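You operate a simulated robot arm through the tools that you are given. There is no shell and no other tool. Be economical: measure what you need, move in short steps, check, and stop when the job is done.

Carry out the task below with a simulated robot arm. There is one attempt and no reset: what you move stays moved.

## Task
Put things in order on the top of the island. At the end: the red dough ball from the top of the island is in the grey bowl; the grey stone mortar stands where the clear mango pickle jar stood; the dough mould with a white grip stands where the grey stone mortar stood; the clear mango pickle jar is in the white round bowl; whatever was shut is shut again. Leave all else as you found it, and nothing knocked over.
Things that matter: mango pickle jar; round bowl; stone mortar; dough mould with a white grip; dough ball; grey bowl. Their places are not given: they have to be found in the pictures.

The check looks at the end state, three seconds after you hand in, the way a careful person would. Anything else that was tipped, shoved, dropped, spilled or broken makes it a failure.

## Robot
A 7-joint arm with a two-finger parallel gripper, fixed in place. Base frame: the origin is at the foot of the arm, x ahead of it, y to its left, z up; the work surface is at about z = 820. Readings come in mm, degrees, newtons and seconds.
With the tool pointing down near the work surface it reaches from about 240 to 680 mm from the base axis. Its first joint turns from -66.0 to 66.0 degrees. Payload 2.4 kg.
The TCP is the grasp point between the finger pads, 30 mm short of the fingertips. In the tool frame z runs along the fingers and y along their closing line. Largest opening 94 mm; finger width 28, thickness 10; the body of the gripper, 50 by 96 mm, starts 55 mm behind the TCP.
Orientation is told as [roll, pitch, yaw] about the base's x, y, z axes, in that order, counted from this pose: with the fingers straight down and closing along the base's y, the tool's x points along the base's -x, its y along +y and its z along -z.

## Interface
- The arm moves only by the tool move_arm. Its argument "moves" is a list of rows, each a list of 7 numbers: the shift along the tool's x, y, z in units of 25 mm (1.0 is 25 mm), then the turn, a rotation vector about the tool's x, y, z in units of 4 degrees (1.0 is 4 degrees), then the closure, from 0 (fully open) to 1 (shut). In form: [[tx, ty, tz, ax, ay, az, grip], ...]. A call has 1 to 20 rows; each row shifts and turns the commanded pose from where the row before left it, along the tool's axes as they then stand. A call with a number of a shift or a turn outside -1 to 1 is refused whole. A row lasts 0.2 s, in which the tool goes at most 50 mm and 8.6 degrees; a call with a longer step from one row to the next is refused whole, and so is a gripper value outside its range. Where a pose cannot be reached the arm comes as near as it can. A force on the tool above 40 N (or 10 N above the force at the start of the call, whichever is more), or a blocked arm, ends the call early, and 0.2 s more pass. The fingers move at their own pace (about 153 mm/s each) and stop on an object; they squeeze with about 21 N. The grip force told is the motor's: it shows also when the fingers shut on nothing. Time passes only in rows, and 0.2 s behind the last, so rows that do not move let the fingers close. It gives the time, the measured TCP pose, the force on the tool (base axes), the opening and the grip force at its end, in the units of the frame above (readings bear some noise), and new pictures: "pictures" is both (left out), scene, wrist or none.
- Cameras (640 x 400 px; columns grow to the right, rows downward): "scene" is fixed at [45.3, 492.1, 1427.5]; the picture's right is [-0.60, -0.80, 0.00], its down [-0.57, 0.43, -0.70] and it looks along [0.56, -0.42, -0.71] (base axes); focal length 214 px, centre (320, 200). "wrist" rides on the gripper at [-37, 0, -58] in the tool frame; the picture's right is [0.00, -1.00, 0.00], its down [0.97, 0.00, -0.24] and it looks along [0.24, 0.00, 0.97] (tool axes); focal length 218 px, centre (320, 200).
- measure_at(camera, pixels): for up to 12 pixels [column, row] of the newest picture of that camera ("zoom" is the newest enlarged one), the place [x, y, z] in the base frame of the surface seen there, good to about 3 mm. The clock stands still meanwhile.
- enlarge(camera, box): a new picture of the part [left, top, right, bottom] of that camera's present view, enlarged. The clock stands still meanwhile.
- hand_in(): hands the job in; it is judged then, once.

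Work in short steps. Measure before you move; look again where a grasp or a placing could have gone wrong, and mend it. You have 80 turns and 120 pictures in all, those below and enlarged ones among them. Open the gripper and draw the arm clear of the work before you hand the job in, unless the task says otherwise; then end with one line.

The tools are called after "Emit:" as name(argument=value, ...) on one line, values as JSON. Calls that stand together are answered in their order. move_arm: Moves the arm, as the interface text tells. Its arguments: {"type":"object","properties":{"moves":{"type":"array","items":{"type":"array","items":{"type":"number"}}},"pictures":{"type":"string","enum":["both","scene","wrist","none"]}},"required":["moves"]} The other tools are called the same way: measure_at (camera, pixels) gives the place of the surface under pixels of a picture; enlarge (camera, box) takes an enlarged picture of a part of a camera's view; hand_in () hands the job in.

At the start:

```text
t: 0.0
tool_pos: [400.6, 19.6, 1232.7]
orientation: [0.1, 0.0, 0.0]
wrist_force: [0.0, 0.3, 0.6]
gripper_width: 94.2
finger_force: 0.0
```

scene: 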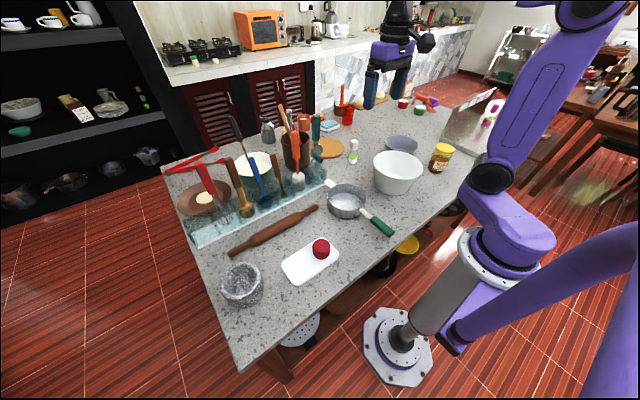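
wrist: 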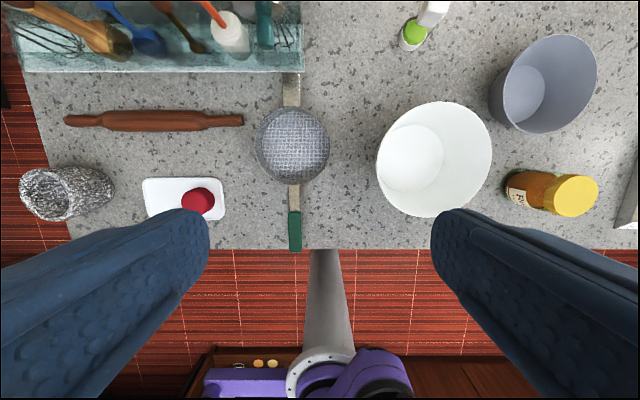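

I see the mortar at wrist (65,190), dough ball at (198,200), white bowl at (432,158), grey bowl at (545,85) and the jar at (550,190). I enlarge the scene to identify the dough mould and measure the main objects.

Emit:
enlarge(camera="scene", box=[300, 80, 480, 200])

Emit:
enlarge(camera="wrist", box=[360, 0, 640, 240])

Emit:
measure_at(camera="wrist", pixels=[[40, 190], [65, 170], [198, 197], [380, 160], [490, 160], [432, 103], [425, 216], [412, 150], [575, 190], [520, 95], [595, 70], [435, 10]])

```text
3.33 times, centred on (390, 140) of scene
```

zoom: 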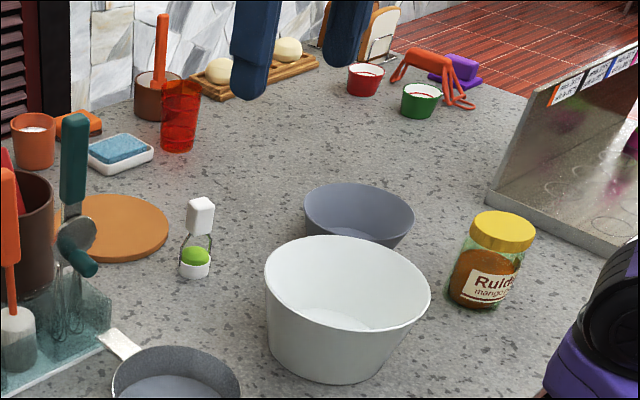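

```text
1.67 times, centred on (500, 120) of wrist
```

zoom: 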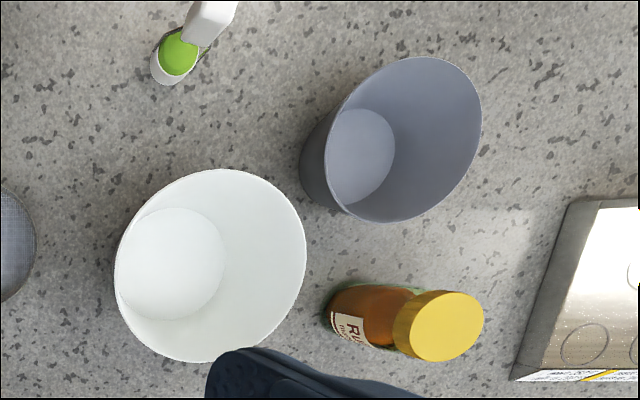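

```text
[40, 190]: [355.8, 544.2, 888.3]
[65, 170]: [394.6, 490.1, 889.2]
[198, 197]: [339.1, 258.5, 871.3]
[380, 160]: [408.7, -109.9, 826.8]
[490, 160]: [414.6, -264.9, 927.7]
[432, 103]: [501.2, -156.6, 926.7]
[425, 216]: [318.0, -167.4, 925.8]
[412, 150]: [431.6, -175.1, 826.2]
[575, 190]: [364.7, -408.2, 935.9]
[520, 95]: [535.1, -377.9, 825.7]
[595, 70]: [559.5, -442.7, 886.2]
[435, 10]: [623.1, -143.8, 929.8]
```

The dough mould is the clear piece with a white grip, at zoom (195,40), about x 620, y -145. Next I measure the lid, mortar and grey bowl edges more closely.

Emit:
measure_at(camera="zoom", pixels=[[420, 325], [481, 325], [448, 294], [440, 357], [331, 310], [480, 120], [385, 218], [420, 60], [360, 155], [330, 170], [395, 145], [170, 80]])

Emit:
measure_at(camera="wrist", pixels=[[22, 190], [42, 170], [66, 195], [45, 217], [45, 190], [112, 190], [200, 189], [187, 200], [212, 203], [146, 181], [224, 218], [146, 218]])

Emit:
enlarge(camera="scene", box=[200, 220, 350, 320])

```text
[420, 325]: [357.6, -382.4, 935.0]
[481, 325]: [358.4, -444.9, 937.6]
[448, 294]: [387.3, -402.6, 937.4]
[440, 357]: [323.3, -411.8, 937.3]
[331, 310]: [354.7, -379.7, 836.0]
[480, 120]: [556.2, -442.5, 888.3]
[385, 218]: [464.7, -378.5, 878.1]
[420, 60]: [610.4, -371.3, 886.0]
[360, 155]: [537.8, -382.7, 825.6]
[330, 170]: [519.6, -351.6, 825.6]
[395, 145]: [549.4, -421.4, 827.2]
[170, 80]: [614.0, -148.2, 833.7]
```

```text
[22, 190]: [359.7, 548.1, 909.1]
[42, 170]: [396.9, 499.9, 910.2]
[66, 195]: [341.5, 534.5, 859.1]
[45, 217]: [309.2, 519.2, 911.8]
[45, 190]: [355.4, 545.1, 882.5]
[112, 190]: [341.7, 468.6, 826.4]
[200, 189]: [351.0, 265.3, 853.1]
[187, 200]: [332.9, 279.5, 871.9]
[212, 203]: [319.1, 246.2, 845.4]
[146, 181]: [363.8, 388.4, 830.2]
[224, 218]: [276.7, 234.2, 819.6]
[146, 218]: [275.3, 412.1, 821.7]
```

```text
4.00 times, centred on (275, 270) of scene
```

zoom: 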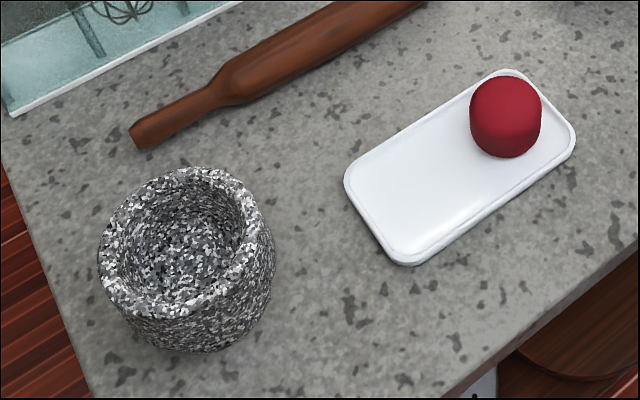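

Jar: lid centred about (355,-412), top z 937, diameter ~64. I move above it at z≈1080.

Emit:
move_arm(moves=[[0.1, -0.96, 0.34, 0, 0, 0, 0], [0.1, -0.96, 0.34, 0, 0, 0, 0], [0.1, -0.96, 0.34, 0, 0, 0, 0], [0.1, -0.96, 0.34, 0, 0, 0, 0], [0.1, -0.96, 0.34, 0, 0, 0, 0], [0.1, -0.96, 0.34, 0, 0, 0, 0], [0.1, -0.96, 0.34, 0, 0, 0, 0], [0.1, -0.96, 0.34, 0, 0, 0, 0], [0.1, -0.96, 0.34, 0, 0, 0, 0], [0.1, -0.96, 0.34, 0, 0, 0, 0], [0.1, -0.96, 0.34, 0, 0, 0, 0], [0.1, -0.96, 0.34, 0, 0, 0, 0], [0.1, -0.96, 0.34, 0, 0, 0, 0], [0.1, -0.96, 0.34, 0, 0, 0, 0], [0.1, -0.96, 0.34, 0, 0, 0, 0], [0.1, -0.96, 0.34, 0, 0, 0, 0], [0.1, -0.96, 0.34, 0, 0, 0, 0], [0.1, -0.96, 0.34, 0, 0, 0, 0], [0, 0, 0, 0, 0, 0, 0]])

```text
t: 4.0
tool_pos: [354.7, -412.5, 1080.2]
orientation: [0.1, -0.1, 0.0]
wrist_force: [-0.5, -0.3, 0.4]
gripper_width: 94.0
finger_force: 0.0
```

scene: 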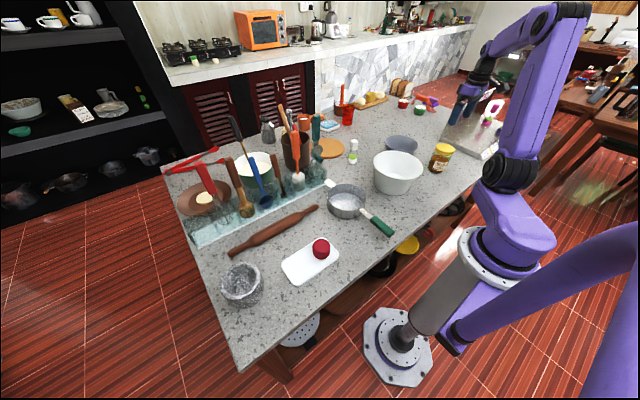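
wrist: 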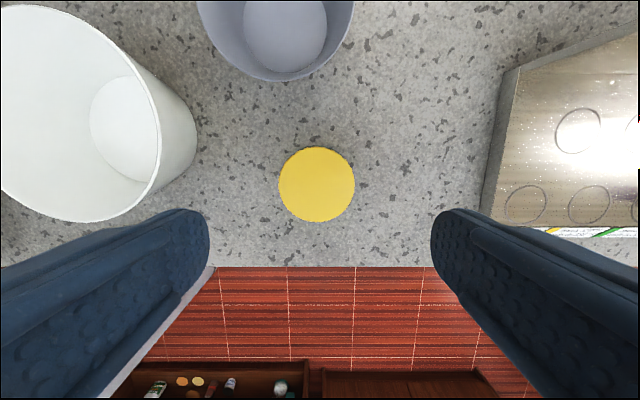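

Lid is centred between the fingers (col 317). Descend to z≈908 and close.

Emit:
move_arm(moves=[[0, 0, 1, 0, 0, 0, 0], [0, 0, 1, 0, 0, 0, 0], [0, 0, 1, 0, 0, 0, 0], [0, 0, 1, 0, 0, 0, 0], [0, 0, 1, 0, 0, 0, 0], [0, 0, 1, 0, 0, 0, 0], [0, 0, 0.9, 0, 0, 0, 0], [0, 0, 0, 0, 0, 0, 0], [0, 0, 0, 0, 0, 0, 1], [0, 0, 0, 0, 0, 0, 1], [0, 0, 0, 0, 0, 0, 1]], pictures="wrist")

```text
t: 6.4
tool_pos: [355.3, -414.7, 908.6]
orientation: [0.0, 0.0, 0.0]
wrist_force: [0.3, 0.5, -2.6]
gripper_width: 74.0
finger_force: 20.7
```

wrist: 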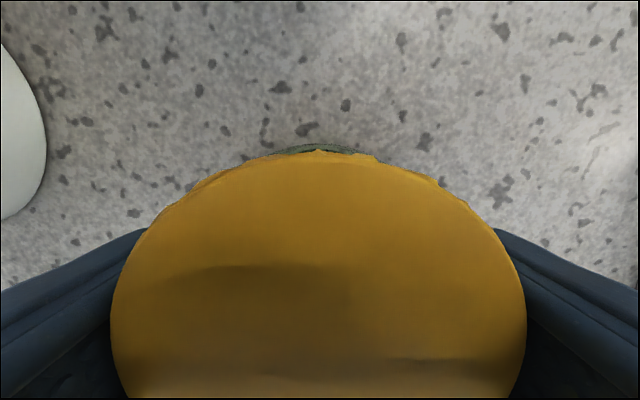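

Gripped at 74 mm. Lift 175 mm straight up.

Emit:
move_arm(moves=[[0, 0, -0.5, 0, 0, 0, 1], [0, 0, -0.5, 0, 0, 0, 1], [0, 0, -1, 0, 0, 0, 1], [0, 0, -1, 0, 0, 0, 1], [0, 0, -1, 0, 0, 0, 1], [0, 0, -1, 0, 0, 0, 1], [0, 0, -1, 0, 0, 0, 1], [0, 0, -1, 0, 0, 0, 1], [0, 0, 0, 0, 0, 0, 1]])

Emit:
enlarge(camera="scene", box=[350, 120, 500, 220])

Emit:
measure_at(camera="scene", pixels=[[374, 164], [422, 168], [400, 151], [393, 179], [398, 170], [395, 176], [408, 172], [386, 166], [392, 160], [398, 163]])

```text
t: 8.4
tool_pos: [355.5, -412.1, 1084.5]
orientation: [0.0, 0.0, 0.0]
wrist_force: [0.1, 0.5, -4.9]
gripper_width: 73.6
finger_force: 20.5
```

scene: 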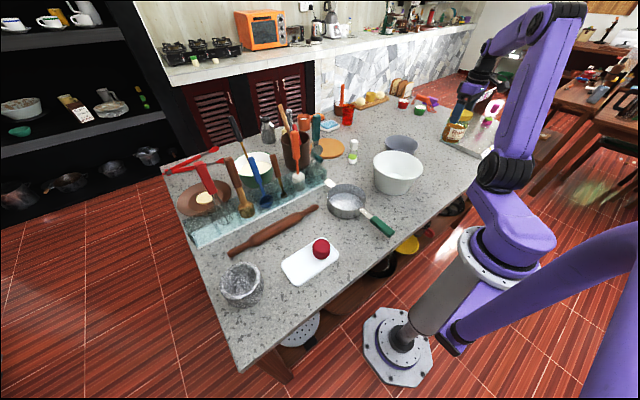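
wrist: 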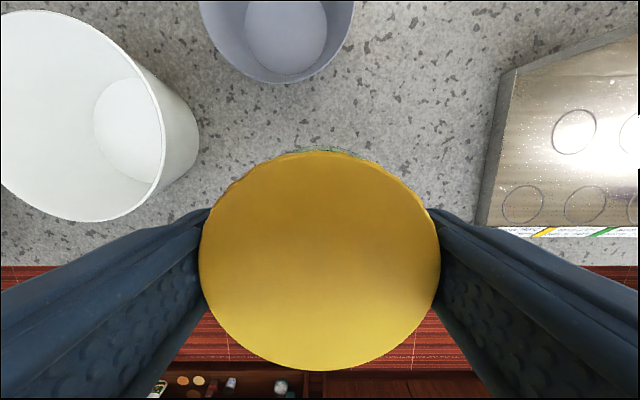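

```text
4.00 times, centred on (425, 170) of scene
```

zoom: 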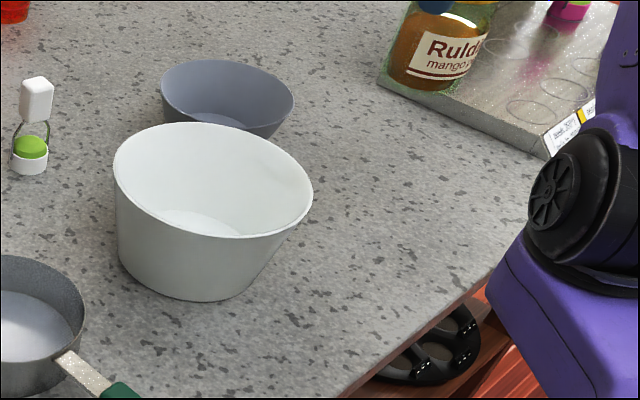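

```text
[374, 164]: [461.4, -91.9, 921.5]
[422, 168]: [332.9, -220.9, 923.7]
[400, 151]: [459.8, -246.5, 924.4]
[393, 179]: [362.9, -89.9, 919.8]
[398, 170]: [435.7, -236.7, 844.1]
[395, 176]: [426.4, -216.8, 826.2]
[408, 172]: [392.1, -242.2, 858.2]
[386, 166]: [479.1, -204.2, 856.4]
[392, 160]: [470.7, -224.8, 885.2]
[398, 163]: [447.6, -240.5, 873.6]
```

White bowl: rim centre ≈ (410,-171), radius 93, floor z 826. Jar bottom is at ~996; move over the bowl centre.

Emit:
move_arm(moves=[[-0.2, 0.88, 0, 0, 0, 0, 1], [-0.2, 0.88, 0, 0, 0, 0, 1], [-0.2, 0.88, 0, 0, 0, 0, 1], [-0.2, 0.88, 0, 0, 0, 0, 1], [-0.2, 0.88, 0, 0, 0, 0, 1], [-0.2, 0.88, 0, 0, 0, 0, 1], [-0.2, 0.88, 0, 0, 0, 0, 1], [-0.2, 0.88, 0, 0, 0, 0, 1], [-0.2, 0.88, 0, 0, 0, 0, 1], [-0.2, 0.88, 0, 0, 0, 0, 1], [-0.2, 0.88, 0, 0, 0, 0, 1], [0, 0, 0, 0, 0, 0, 1]])

Emit:
enlarge(camera="scene", box=[320, 80, 470, 200])

```text
t: 11.0
tool_pos: [410.7, -170.0, 1082.5]
orientation: [0.0, 0.0, 0.0]
wrist_force: [-0.1, 0.1, -3.7]
gripper_width: 73.4
finger_force: 21.0
```

scene: 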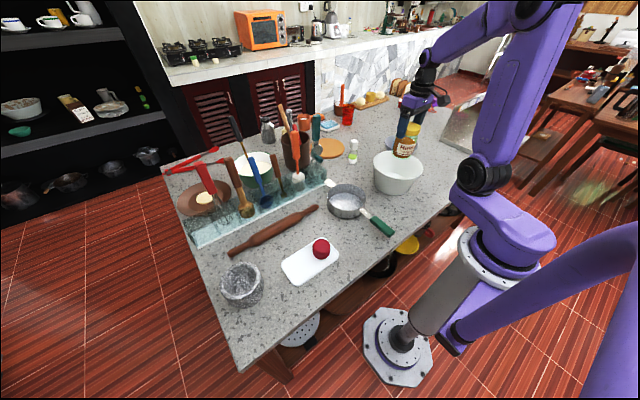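
wrist: 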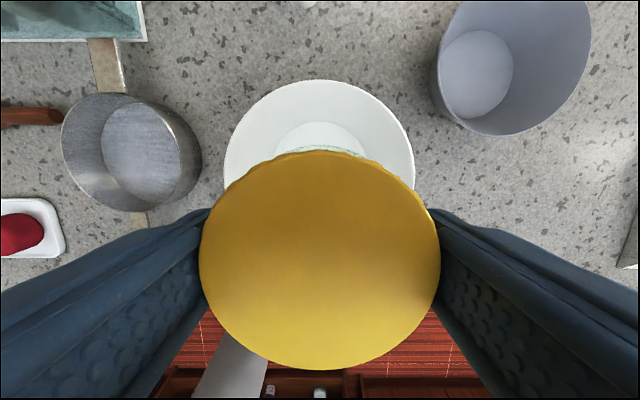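

```text
3.33 times, centred on (395, 140) of scene
```

zoom: 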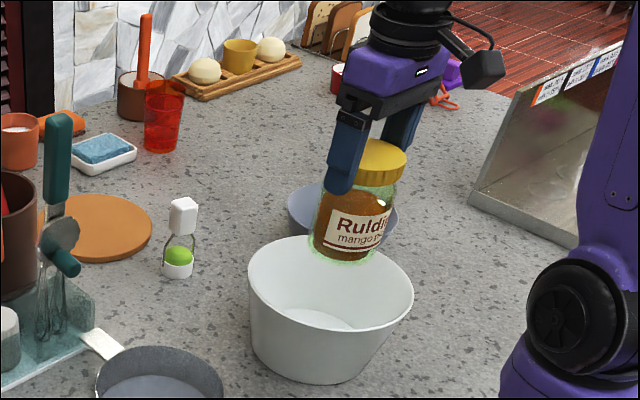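

The bowl is centred at column 320, with the jar over it. Descend to z≈915, slowing at the end.

Emit:
move_arm(moves=[[0, 0, 1, 0, 0, 0, 1], [0, 0, 1, 0, 0, 0, 1], [0, 0, 1, 0, 0, 0, 1], [0, 0, 1, 0, 0, 0, 1], [0, 0, 1, 0, 0, 0, 1], [0, 0, 0.8, 0, 0, 0, 1], [0, 0, 0.4, 0, 0, 0, 1], [0, 0, 0.2, 0, 0, 0, 1], [0, 0, 0.2, 0, 0, 0, 1], [0, 0, 0, 0, 0, 0, 1]])

```text
t: 13.2
tool_pos: [411.6, -172.3, 917.9]
orientation: [-0.1, -0.1, 0.0]
wrist_force: [1.7, -4.2, 13.2]
gripper_width: 73.2
finger_force: 21.2
```

scene: 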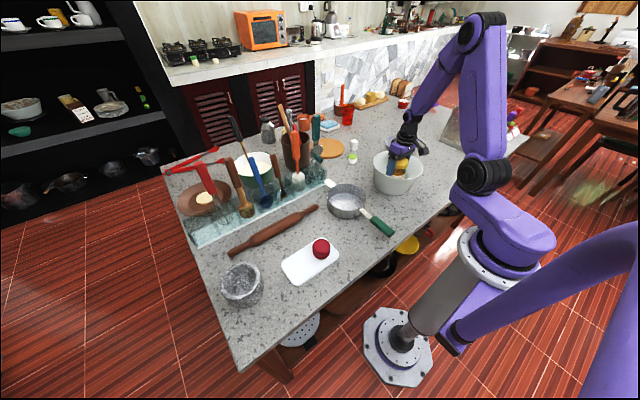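
wrist: 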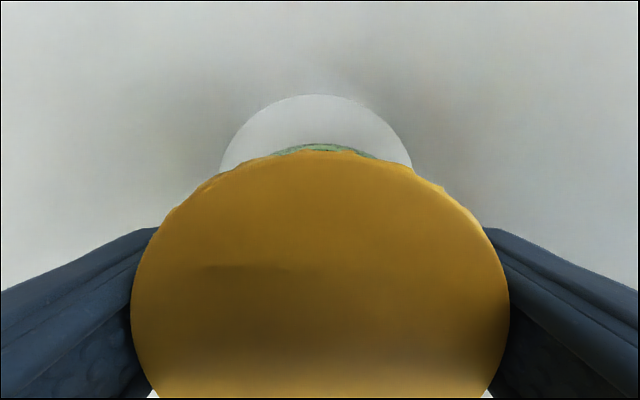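

Contact force 13 N: the jar is on the bowl floor. Release partially, then fully raise.

Emit:
move_arm(moves=[[0, 0, 0, 0, 0, 0, 0.15], [0, 0, 0, 0, 0, 0, 0.05], [0, 0, 0, 0, 0, 0, 0.05], [0, 0, -0.4, 0, 0, 0, 0.05], [0, 0, -1, 0, 0, 0, 0.05], [0, 0, -1, 0, 0, 0, 0.05], [0, 0, -1, 0, 0, 0, 0], [0, 0, -1, 0, 0, 0, 0], [0, 0, -1, 0, 0, 0, 0], [0, 0, -1, 0, 0, 0, 0], [0, 0, 0, 0, 0, 0, 0]])

Emit:
enlarge(camera="scene", box=[320, 100, 470, 220])

```text
t: 15.6
tool_pos: [410.7, -171.6, 1078.2]
orientation: [0.1, 0.0, 0.0]
wrist_force: [-0.5, -0.6, 0.9]
gripper_width: 94.0
finger_force: 0.0
```

scene: 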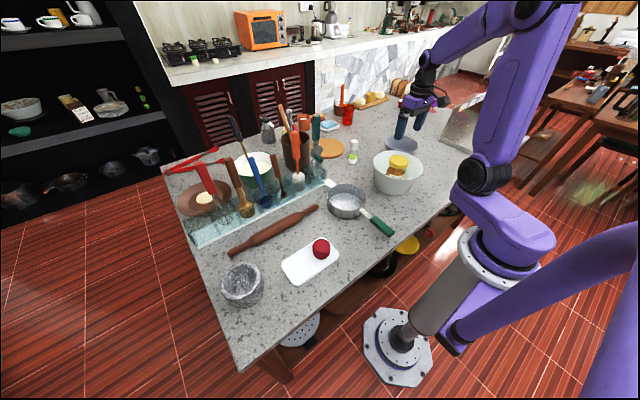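
wrist: 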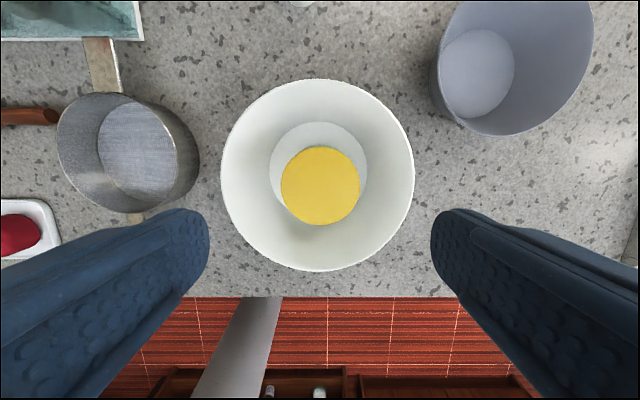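

```text
3.33 times, centred on (395, 160) of scene
```

zoom: 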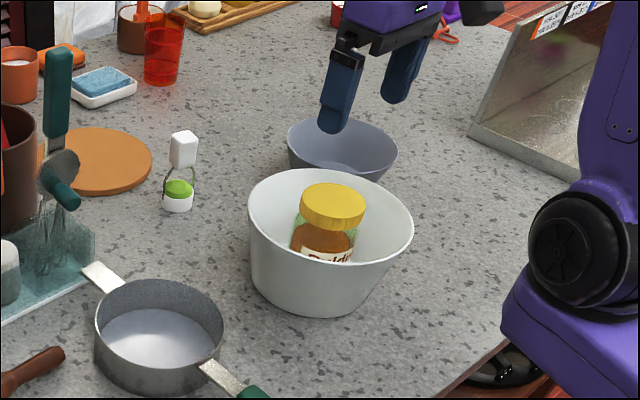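

Jar stands upright in the bowl. Now travel toward the mortar at about (353,504), keeping height.

Emit:
move_arm(moves=[[0.1, 1, -0.1, 0, 0, 0, 0], [0.1, 1, -0.1, 0, 0, 0, 0], [0.1, 1, -0.1, 0, 0, 0, 0], [0.1, 1, -0.1, 0, 0, 0, 0], [0.1, 1, -0.1, 0, 0, 0, 0], [0.1, 1, -0.1, 0, 0, 0, 0], [0.1, 1, -0.1, 0, 0, 0, 0], [0.1, 1, -0.1, 0, 0, 0, 0], [0.1, 1, -0.1, 0, 0, 0, 0], [0.1, 1, -0.1, 0, 0, 0, 0], [0.1, 1, -0.1, 0, 0, 0, 0], [0.1, 1, -0.1, 0, 0, 0, 0], [0.1, 1, -0.1, 0, 0, 0, 0], [0.1, 1, -0.1, 0, 0, 0, 0], [0.1, 1, -0.1, 0, 0, 0, 0], [0.1, 1, -0.1, 0, 0, 0, 0], [0.1, 1, -0.1, 0, 0, 0, 0], [0.1, 1, -0.1, 0, 0, 0, 0], [0.1, 1, -0.1, 0, 0, 0, 0], [0.1, 1, -0.1, 0, 0, 0, 0]], pictures="wrist")

Emit:
move_arm(moves=[[0.05, 1, 0.1, 0, 0, 0, 0], [0.05, 1, 0.1, 0, 0, 0, 0], [0.05, 1, 0.1, 0, 0, 0, 0], [0.05, 1, 0.1, 0, 0, 0, 0], [0.05, 1, 0.1, 0, 0, 0, 0], [0.05, 1, 0.1, 0, 0, 0, 0], [0.05, 1, 0.1, 0, 0, 0, 0], [0, 0, 0, 0, 0, 0, 0]])

```text
t: 19.8
tool_pos: [359.3, 329.5, 1126.7]
orientation: [0.0, -0.1, 0.0]
wrist_force: [0.6, 0.7, -0.6]
gripper_width: 94.2
finger_force: 0.1
```

wrist: 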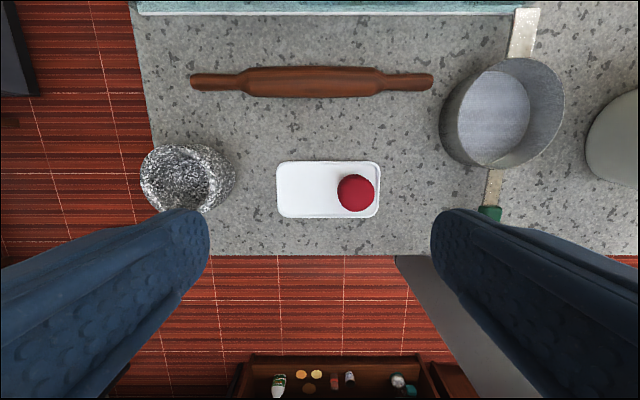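

```text
t: 21.6
tool_pos: [352.1, 503.6, 1109.7]
orientation: [0.0, 0.0, 0.0]
wrist_force: [-0.1, 0.4, 0.7]
gripper_width: 93.7
finger_force: 0.1
```

scene: 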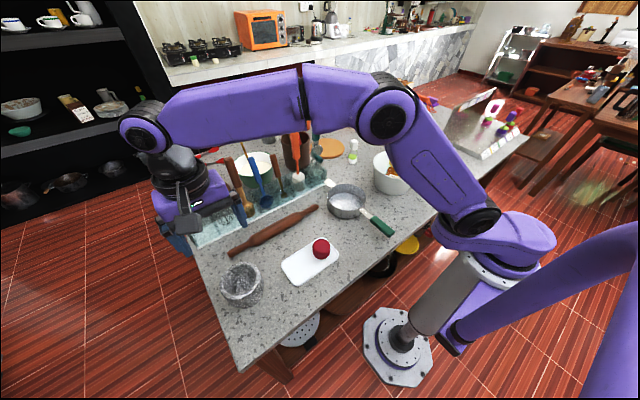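
wrist: 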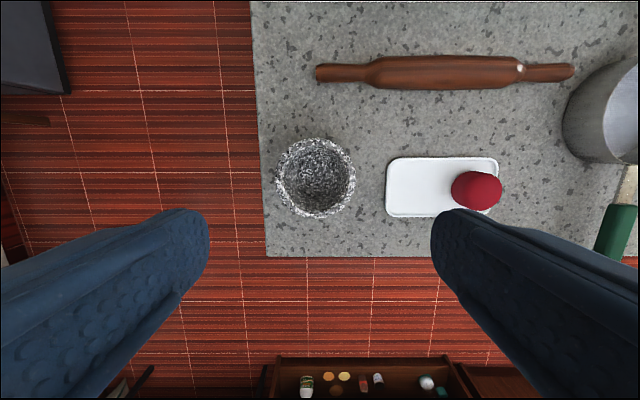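

Emit:
enlarge(camera="wrist", box=[240, 120, 400, 240])

Emit:
measure_at(camera="wrist", pixels=[[279, 178], [352, 178], [315, 142], [315, 214], [316, 185], [348, 178], [344, 178], [340, 178], [336, 178], [288, 178], [283, 178], [354, 178]])

```text
3.33 times, centred on (320, 180) of wrist
```

zoom: 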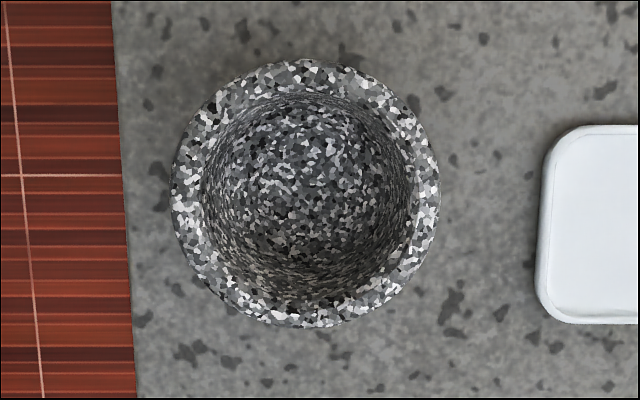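

```text
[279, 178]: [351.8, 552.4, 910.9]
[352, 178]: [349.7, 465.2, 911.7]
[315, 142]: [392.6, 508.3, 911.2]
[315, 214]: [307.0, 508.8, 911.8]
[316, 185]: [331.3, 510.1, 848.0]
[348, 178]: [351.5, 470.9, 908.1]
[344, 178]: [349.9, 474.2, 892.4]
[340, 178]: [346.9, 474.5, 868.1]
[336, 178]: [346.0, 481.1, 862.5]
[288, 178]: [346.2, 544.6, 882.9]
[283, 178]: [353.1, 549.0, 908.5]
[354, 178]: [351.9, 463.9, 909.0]
```

The mortar centre is ≈ (350,508.5), outer diameter ≈95 mm (too wide to straddle), wall ≈12 mm. I'll grip the −y wall at y≈467.5 with one finger inside; first descend part way with a 44 mm opening and check.

Emit:
move_arm(moves=[[0.08, -0.72, 0, 0, 0, 0, 0.53], [0, -0.72, 0, 0, 0, 0, 0.53], [0, 0, 1, 0, 0, 0, 0.53], [0, 0, 1, 0, 0, 0, 0.53], [0, 0, 1, 0, 0, 0, 0.53], [0, 0, 1, 0, 0, 0, 0.53], [0, 0, 1, 0, 0, 0, 0.53], [0, 0, 0.9, 0, 0, 0, 0.53], [0, 0, 0, 0, 0, 0, 0.53]])

Emit:
enlarge(camera="scene", box=[170, 190, 320, 310])

```text
t: 23.6
tool_pos: [350.3, 465.8, 961.7]
orientation: [0.0, 0.0, 0.0]
wrist_force: [0.0, -0.3, 0.4]
gripper_width: 44.4
finger_force: 0.1
```

scene: 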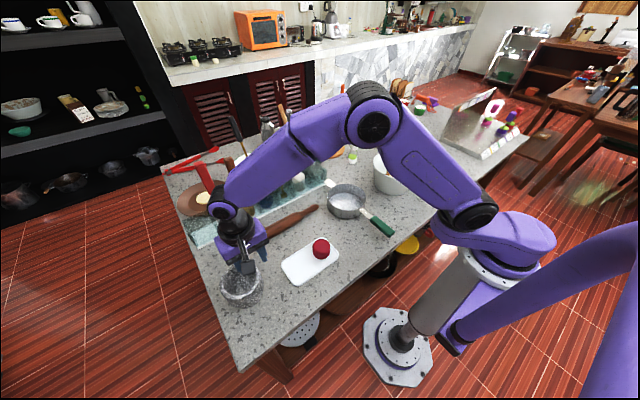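
wrist: 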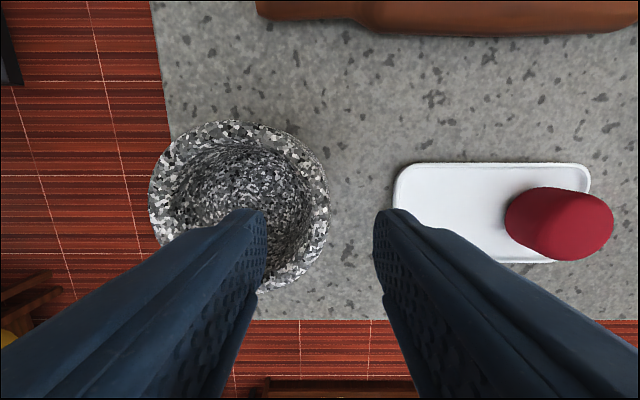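

```text
3.33 times, centred on (245, 250) of scene
```

zoom: 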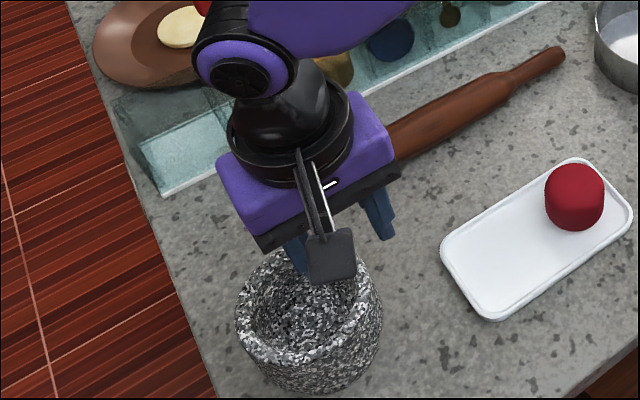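

Wall spans cols 308–330 around centre 320, so the fingers straddle it. Descend to z≈895 and close.

Emit:
move_arm(moves=[[0, 0, 1, 0, 0, 0, 0.53], [0, 0, 0.9, 0, 0, 0, 0.53], [0, 0, 0.5, 0, 0, 0, 0.53], [0, 0, 0.28, 0, 0, 0, 0.53], [0, 0, 0, 0, 0, 0, 0.7], [0, 0, 0, 0, 0, 0, 0.8], [0, 0, 0, 0, 0, 0, 1], [0, 0, 0, 0, 0, 0, 1], [0, 0, 0, 0, 0, 0, 1]], pictures="wrist")

```text
t: 25.6
tool_pos: [349.9, 468.2, 895.1]
orientation: [0.0, -0.1, 0.2]
wrist_force: [-1.5, 8.4, 5.4]
gripper_width: 18.6
finger_force: 20.4
```

wrist: 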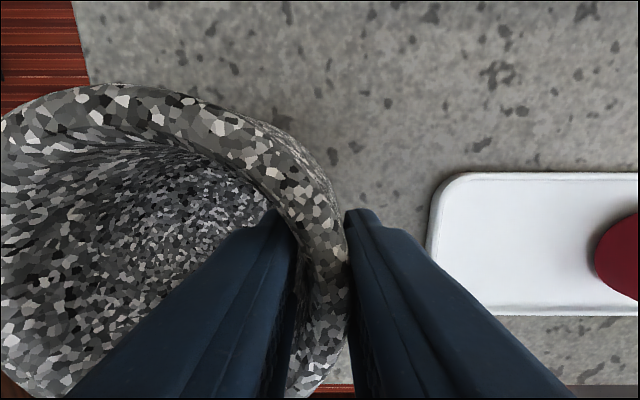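

Gripped the wall at 18.6 mm. Lift gently and check for sag.

Emit:
move_arm(moves=[[0, 0, -0.3, 0, 0, 0, 1], [0, 0, -0.3, 0, 0, 0, 1], [0, 0, -0.4, 0, 0, 0, 1], [0, 0, -0.6, 0, 0, 0, 1], [0, 0, 0, 0, 0, 0, 1]])

Emit:
enlarge(camera="scene", box=[170, 190, 320, 310])

```text
t: 26.8
tool_pos: [349.9, 466.4, 933.9]
orientation: [-0.2, -0.1, 0.0]
wrist_force: [0.0, -0.1, -12.2]
gripper_width: 18.8
finger_force: 21.0
```

scene: 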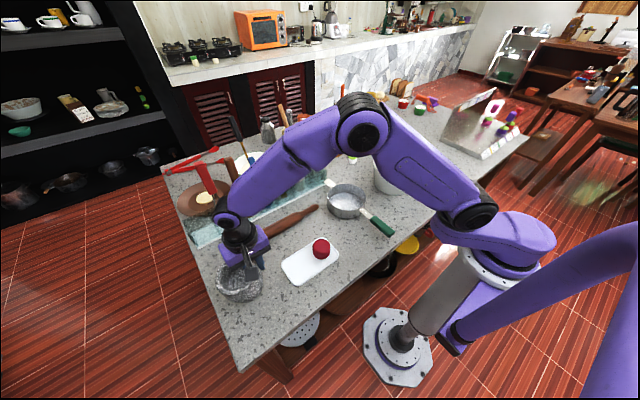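
wrist: 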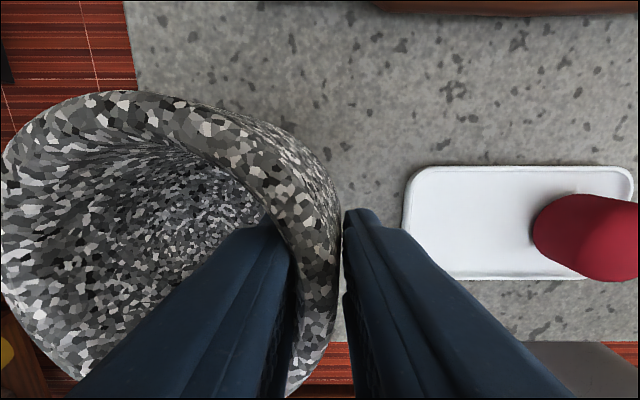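

```text
3.33 times, centred on (245, 250) of scene
```

zoom: 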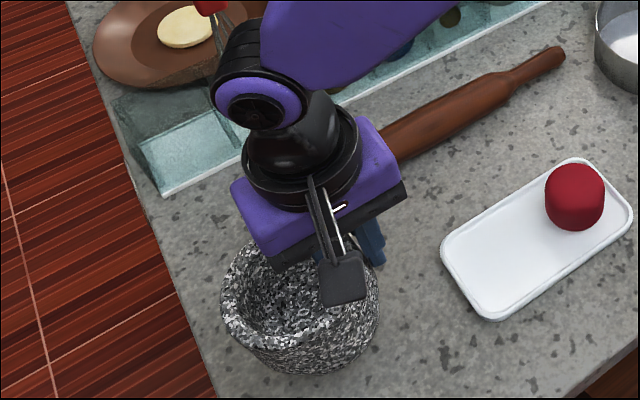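

Weight ≈12 N. Check the rim tilt by measurement.

Emit:
measure_at(camera="wrist", pixels=[[310, 230], [250, 150], [120, 110], [40, 130], [10, 180], [10, 250], [60, 350]])

Emit:
measure_at(camera="zoom", pixels=[[232, 320], [260, 345], [235, 270], [350, 335], [365, 300], [255, 250]])

```text
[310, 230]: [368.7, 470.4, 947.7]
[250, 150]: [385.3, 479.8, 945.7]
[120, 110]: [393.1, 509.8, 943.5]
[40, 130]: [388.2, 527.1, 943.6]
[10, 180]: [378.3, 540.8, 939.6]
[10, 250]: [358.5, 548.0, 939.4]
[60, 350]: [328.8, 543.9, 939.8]
```

```text
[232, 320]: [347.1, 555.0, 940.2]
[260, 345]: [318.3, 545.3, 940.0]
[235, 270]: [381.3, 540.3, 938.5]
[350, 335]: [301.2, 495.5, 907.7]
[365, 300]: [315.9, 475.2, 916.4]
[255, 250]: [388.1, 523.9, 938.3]
```

Tilt is ~6°, seemingly held. Lift to z≈1090, then travel smoothly.

Emit:
move_arm(moves=[[0, 0, -0.4, 0, 0, 0, 1], [0, 0, -0.6, 0, 0, 0, 1], [0, 0, -0.8, 0, 0, 0, 1], [0, 0, -0.8, 0, 0, 0, 1], [0, 0, -0.8, 0, 0, 0, 1], [0, 0, -0.8, 0, 0, 0, 1], [0, 0, -0.8, 0, 0, 0, 1], [0, 0, -0.6, 0, 0, 0, 1], [0, 0, -0.4, 0, 0, 0, 1], [0, 0, -0.2, 0, 0, 0, 1], [0, 0, 0, 0, 0, 0, 1]], pictures="wrist")

Emit:
measure_at(camera="wrist", pixels=[[310, 230], [120, 110], [40, 130], [10, 180], [10, 250], [60, 350]])

```text
t: 29.2
tool_pos: [349.9, 467.7, 1090.7]
orientation: [0.0, 0.0, 0.1]
wrist_force: [-0.9, 0.6, -11.1]
gripper_width: 18.4
finger_force: 21.2
```

wrist: 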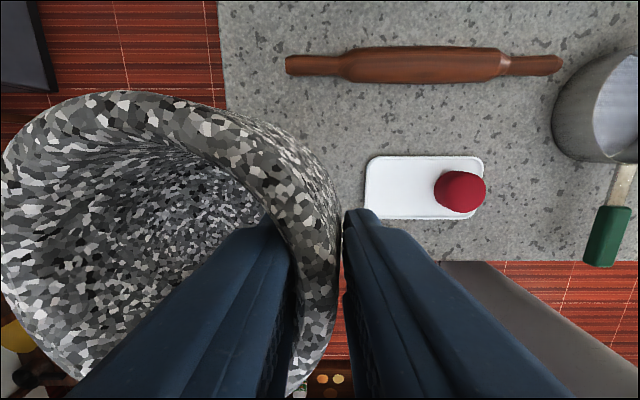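

```text
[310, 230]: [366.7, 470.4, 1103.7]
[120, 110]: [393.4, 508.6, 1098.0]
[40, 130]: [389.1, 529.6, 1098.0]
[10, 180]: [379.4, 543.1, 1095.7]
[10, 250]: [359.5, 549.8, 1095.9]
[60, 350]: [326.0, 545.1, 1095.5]
```

Grip stable. Travel in −y at z≈1090 toward (355,-454).

Emit:
move_arm(moves=[[0, -0.5, 0, 0, 0, 0, 1], [0, -0.95, 0, 0, 0, 0, 1], [0, -0.95, 0, 0, 0, 0, 1], [0, -0.95, 0, 0, 0, 0, 1], [0, -0.95, 0, 0, 0, 0, 1], [0, -0.95, 0, 0, 0, 0, 1], [0, -0.95, 0, 0, 0, 0, 1], [0, -0.95, 0, 0, 0, 0, 1], [0, -0.95, 0, 0, 0, 0, 1], [0, -0.95, 0, 0, 0, 0, 1], [0, -0.95, 0, 0, 0, 0, 1], [0, -0.95, 0, 0, 0, 0, 1], [0, -0.95, 0, 0, 0, 0, 1], [0, -0.95, 0, 0, 0, 0, 1], [0, -0.95, 0, 0, 0, 0, 1], [0, -0.95, 0, 0, 0, 0, 1], [0, -0.95, 0, 0, 0, 0, 1], [0, -0.95, 0, 0, 0, 0, 1], [0, -0.95, 0, 0, 0, 0, 1], [0, -0.95, 0, 0, 0, 0, 1]], pictures="wrist")

Emit:
move_arm(moves=[[-0.01, -0.95, 0, 0, 0, 0, 1], [-0.01, -0.95, 0, 0, 0, 0, 1], [-0.01, -0.95, 0, 0, 0, 0, 1], [-0.01, -0.95, 0, 0, 0, 0, 1], [-0.01, -0.95, 0, 0, 0, 0, 1], [-0.01, -0.95, 0, 0, 0, 0, 1], [-0.01, -0.95, 0, 0, 0, 0, 1], [-0.01, -0.95, 0, 0, 0, 0, 1], [-0.01, -0.95, 0, 0, 0, 0, 1], [-0.01, -0.95, 0, 0, 0, 0, 1], [-0.01, -0.95, 0, 0, 0, 0, 1], [-0.01, -0.95, 0, 0, 0, 0, 1], [-0.01, -0.95, 0, 0, 0, 0, 1], [-0.01, -0.95, 0, 0, 0, 0, 1], [-0.01, -0.95, 0, 0, 0, 0, 1], [-0.01, -0.95, 0, 0, 0, 0, 1], [-0.01, -0.95, 0, 0, 0, 0, 1], [-0.01, -0.9, 0, 0, 0, 0, 1], [-0.01, -0.7, 0, 0, 0, 0, 1], [-0.01, -0.5, 0, 0, 0, 0, 1]])

```text
t: 33.4
tool_pos: [350.8, 2.0, 1091.1]
orientation: [0.0, 0.0, -0.1]
wrist_force: [-0.1, 0.2, -11.0]
gripper_width: 18.5
finger_force: 20.5
```

wrist: 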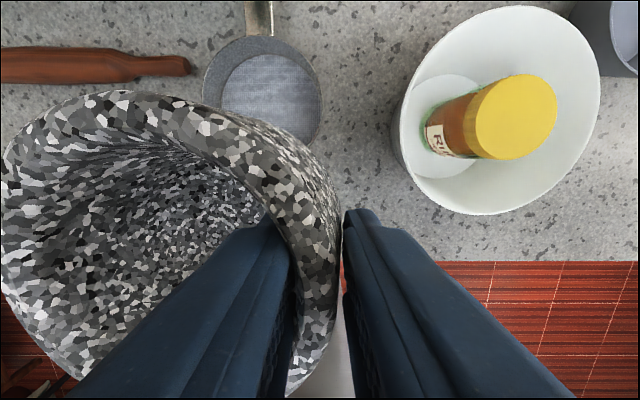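

```text
t: 37.6
tool_pos: [354.4, -455.5, 1090.9]
orientation: [0.0, 0.0, 0.0]
wrist_force: [-0.6, 0.7, -10.9]
gripper_width: 18.5
finger_force: 20.9
```

scene: 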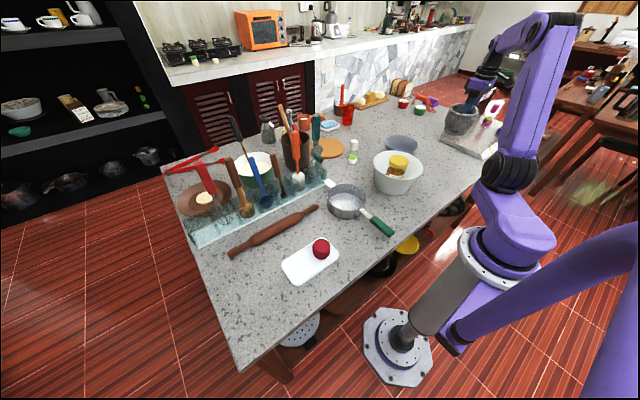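
wrist: 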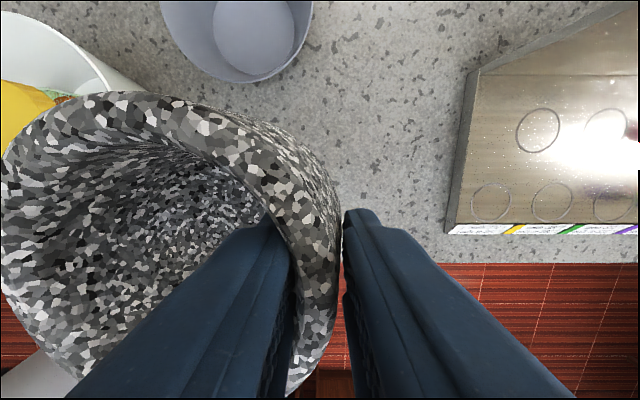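

Over the target. Measure the steel stand's nearest edge and the table to check clearance.

Emit:
measure_at(camera="wrist", pixels=[[447, 230], [470, 100], [480, 75], [455, 220], [500, 230], [600, 20], [630, 8], [310, 230], [10, 180], [10, 250], [60, 350], [265, 80]])

Emit:
enlarge(camera="scene", box=[390, 70, 540, 190])

```text
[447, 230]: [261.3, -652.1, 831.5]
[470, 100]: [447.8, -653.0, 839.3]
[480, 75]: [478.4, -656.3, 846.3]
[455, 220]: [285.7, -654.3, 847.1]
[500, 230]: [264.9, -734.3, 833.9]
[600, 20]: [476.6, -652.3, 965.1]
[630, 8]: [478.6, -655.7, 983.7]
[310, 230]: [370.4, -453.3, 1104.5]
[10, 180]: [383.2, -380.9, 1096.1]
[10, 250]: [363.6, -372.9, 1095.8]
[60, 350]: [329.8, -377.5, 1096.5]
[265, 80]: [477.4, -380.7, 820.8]
```

```text
3.33 times, centred on (465, 130) of scene
```

zoom: 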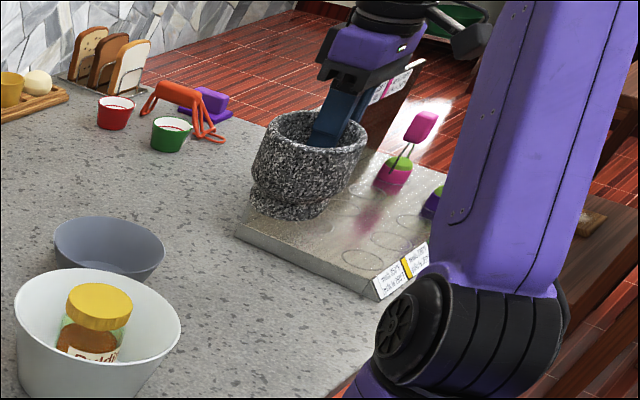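

Stand edge is at y −652, well clear. Descend to z≈922, then level the mortar by −6° about tool x.

Emit:
move_arm(moves=[[0, 0, 0.6, 0, 0, 0, 1], [0, 0, 0.9, 0, 0, 0, 1], [0, 0, 0.9, 0, 0, 0, 1], [0, 0, 0.9, 0, 0, 0, 1], [0, 0, 0.9, 0, 0, 0, 1], [0, 0, 0.9, 0, 0, 0, 1], [0, 0, 0.8, 0, 0, 0, 1], [0, 0, 0.5, 0, 0, 0, 1], [0, 0, 0.36, 0, 0, 0, 1], [0, 0, 0, -0.5, 0, 0, 1], [0, 0, 0, -0.5, 0, 0, 1], [0, 0, 0, -0.5, 0, 0, 1], [0, 0, 0, 0, 0, 0, 1]])

Emit:
measure_at(camera="wrist", pixels=[[310, 230], [120, 110], [10, 180], [10, 250], [60, 350]])

Emit:
enlarge(camera="scene", box=[370, 90, 520, 190])

```text
t: 40.4
tool_pos: [354.5, -454.9, 919.9]
orientation: [6.1, 0.0, 0.1]
wrist_force: [0.1, 0.4, -11.0]
gripper_width: 18.4
finger_force: 21.0
```

scene: 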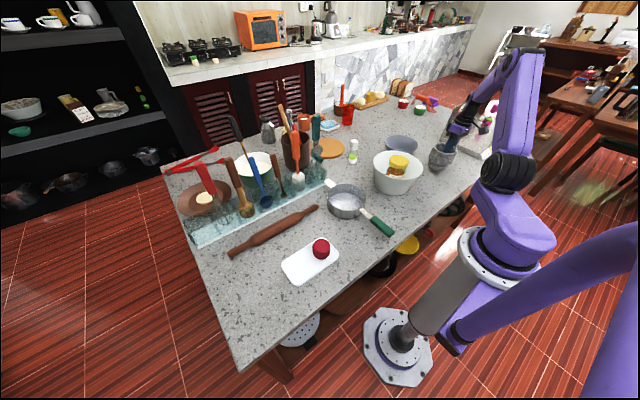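
wrist: 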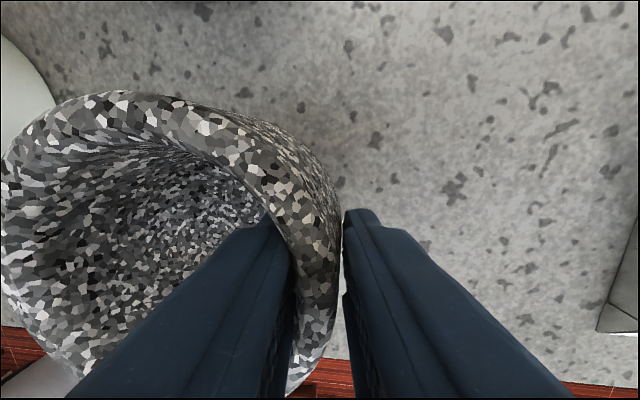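

```text
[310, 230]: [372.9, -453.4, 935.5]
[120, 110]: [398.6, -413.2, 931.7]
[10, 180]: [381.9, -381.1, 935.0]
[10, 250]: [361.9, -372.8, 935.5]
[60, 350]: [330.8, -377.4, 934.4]
```

```text
4.00 times, centred on (445, 140) of scene
```

zoom: 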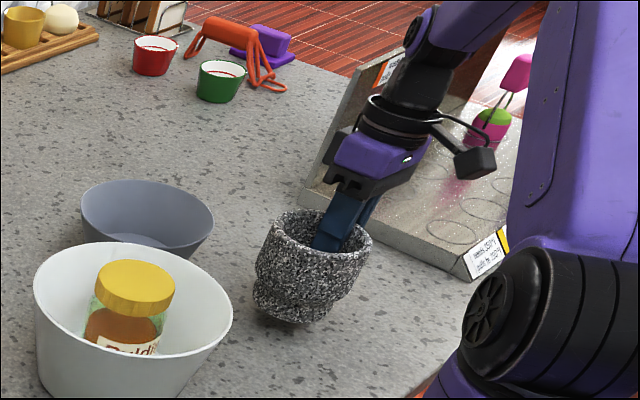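

Rim is level at z≈935 (24 mm above the final height), centred about (354.5,-413). Lower vertically with small steps.

Emit:
move_arm(moves=[[0, -0.03, 0.3, 0, 0, 0, 1], [0, -0.03, 0.3, 0, 0, 0, 1], [0, -0.02, 0.2, 0, 0, 0, 1], [0, -0.01, 0.1, 0, 0, 0, 1], [0, -0.01, 0.08, 0, 0, 0, 1], [0, 0, 0, 0, 0, 0, 1]], pictures="wrist")

Emit:
enlarge(camera="scene", box=[370, 90, 520, 190])

```text
t: 41.8
tool_pos: [354.8, -454.1, 895.7]
orientation: [6.0, 0.0, 0.0]
wrist_force: [-1.6, 3.5, -2.0]
gripper_width: 18.3
finger_force: 21.0
```

wrist: 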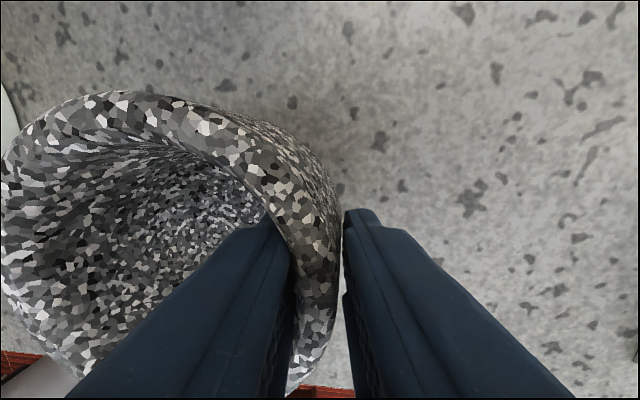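

```text
4.00 times, centred on (445, 140) of scene
```

zoom: 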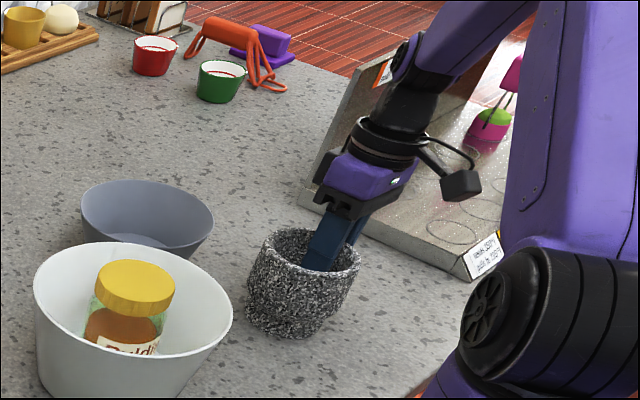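

Load transferred to the table. Press 1 mm more, open to ~40 mm, and go straight up, then unroll.

Emit:
move_arm(moves=[[0, 0, 0.05, 0, 0, 0, 1], [0, 0, 0, 0, 0, 0, 0.7], [0, 0, 0, 0, 0, 0, 0.57], [0, 0, 0, 0, 0, 0, 0.57], [0, 0.05, -0.5, 0, 0, 0, 0.57], [0, 0.1, -1, 0, 0, 0, 0.57], [0, 0.1, -1, 0, 0, 0, 0.57], [0, 0.1, -1, 0, 0, 0, 0.57], [0, 0.1, -1, 0, 0, 0, 0.57], [0, 0.1, -1, 0, 0, 0, 0.57], [0, 0, 0, 0.5, 0, 0, 0.57], [0, 0, 0, 0.5, 0, 0, 0.57], [0, 0, 0, 0.5, 0, 0, 0.57], [0, 1, -1, 0, 0, 0, 0], [0, 0.6, -1, 0, 0, 0, 0], [0, 0, 0, 0, 0, 0, 0]])

Emit:
enlarge(camera="scene", box=[370, 90, 520, 190])

```text
t: 45.2
tool_pos: [356.3, -413.4, 1082.3]
orientation: [0.0, 0.0, 0.0]
wrist_force: [-0.8, 0.3, 1.2]
gripper_width: 94.1
finger_force: 0.2
```

scene: 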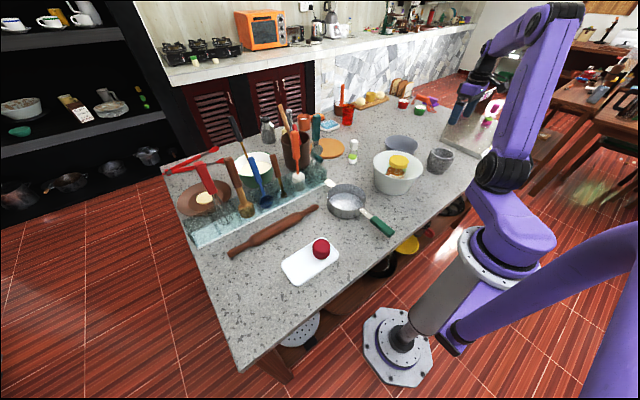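
wrist: 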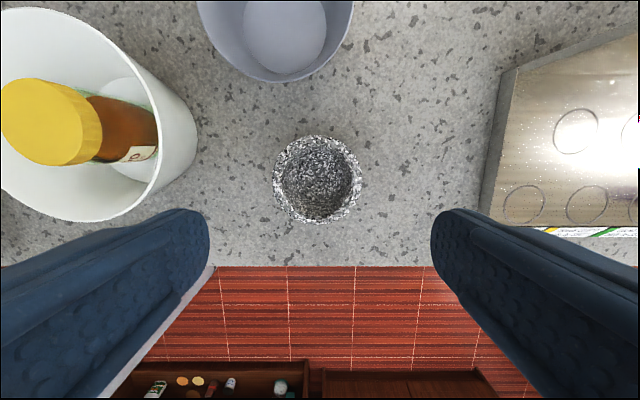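

```text
4.00 times, centred on (445, 140) of scene
```

zoom: 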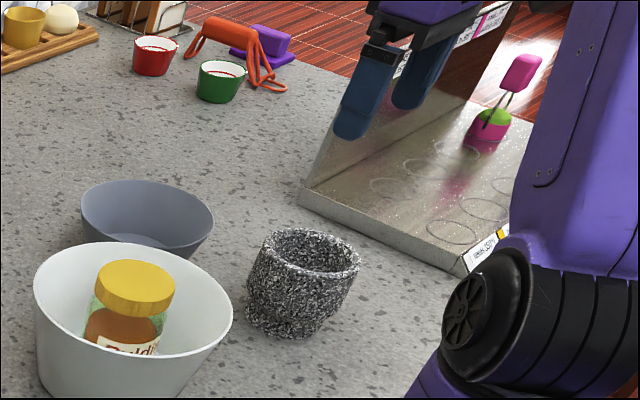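

Mortar stands upright at the jar's place. Now move above the dough mould near (617,-146).

Emit:
move_arm(moves=[[-0.95, 0.97, 0, 0, 0, 0, 0], [-0.95, 0.97, 0, 0, 0, 0, 0], [-0.95, 0.97, 0, 0, 0, 0, 0], [-0.95, 0.97, 0, 0, 0, 0, 0], [-0.95, 0.97, 0, 0, 0, 0, 0], [-0.95, 0.97, 0, 0, 0, 0, 0], [-0.95, 0.97, 0, 0, 0, 0, 0], [-0.95, 0.97, 0, 0, 0, 0, 0], [-0.95, 0.97, 0, 0, 0, 0, 0], [-0.95, 0.97, 0, 0, 0, 0, 0], [-0.95, 0.97, 0, 0, 0, 0, 0], [0, 0, 0, 0, 0, 0, 0]])

Emit:
enlarge(camera="wrist", box=[240, 100, 400, 260])

Emit:
enlarge(camera="scene", box=[320, 120, 400, 180])

```text
t: 47.8
tool_pos: [615.8, -148.5, 1084.8]
orientation: [0.0, 0.0, 0.0]
wrist_force: [-0.7, -0.1, 0.2]
gripper_width: 94.0
finger_force: 0.1
```

scene: 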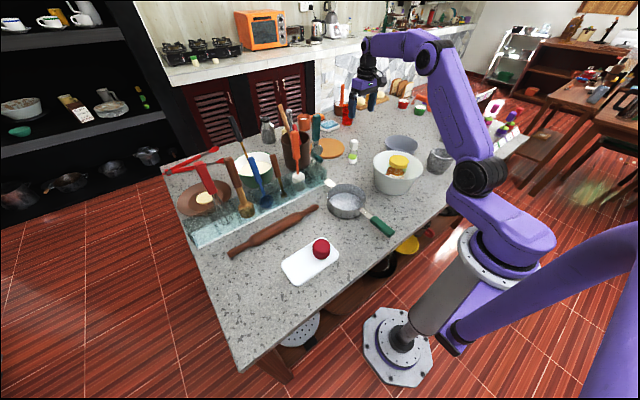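
wrist: 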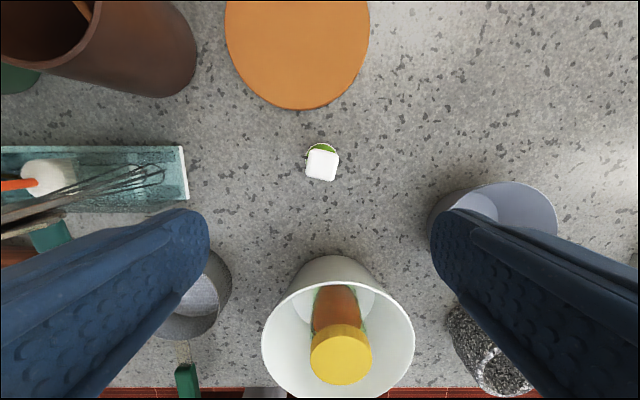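

```text
2.50 times, centred on (320, 180) of wrist
```

zoom: 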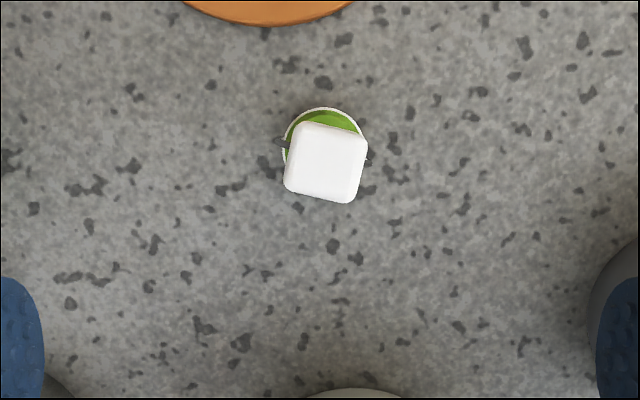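

```text
6.67 times, centred on (360, 150) of scene
```

zoom: 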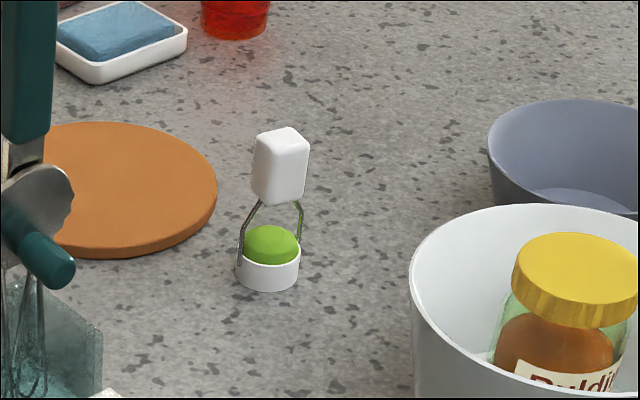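

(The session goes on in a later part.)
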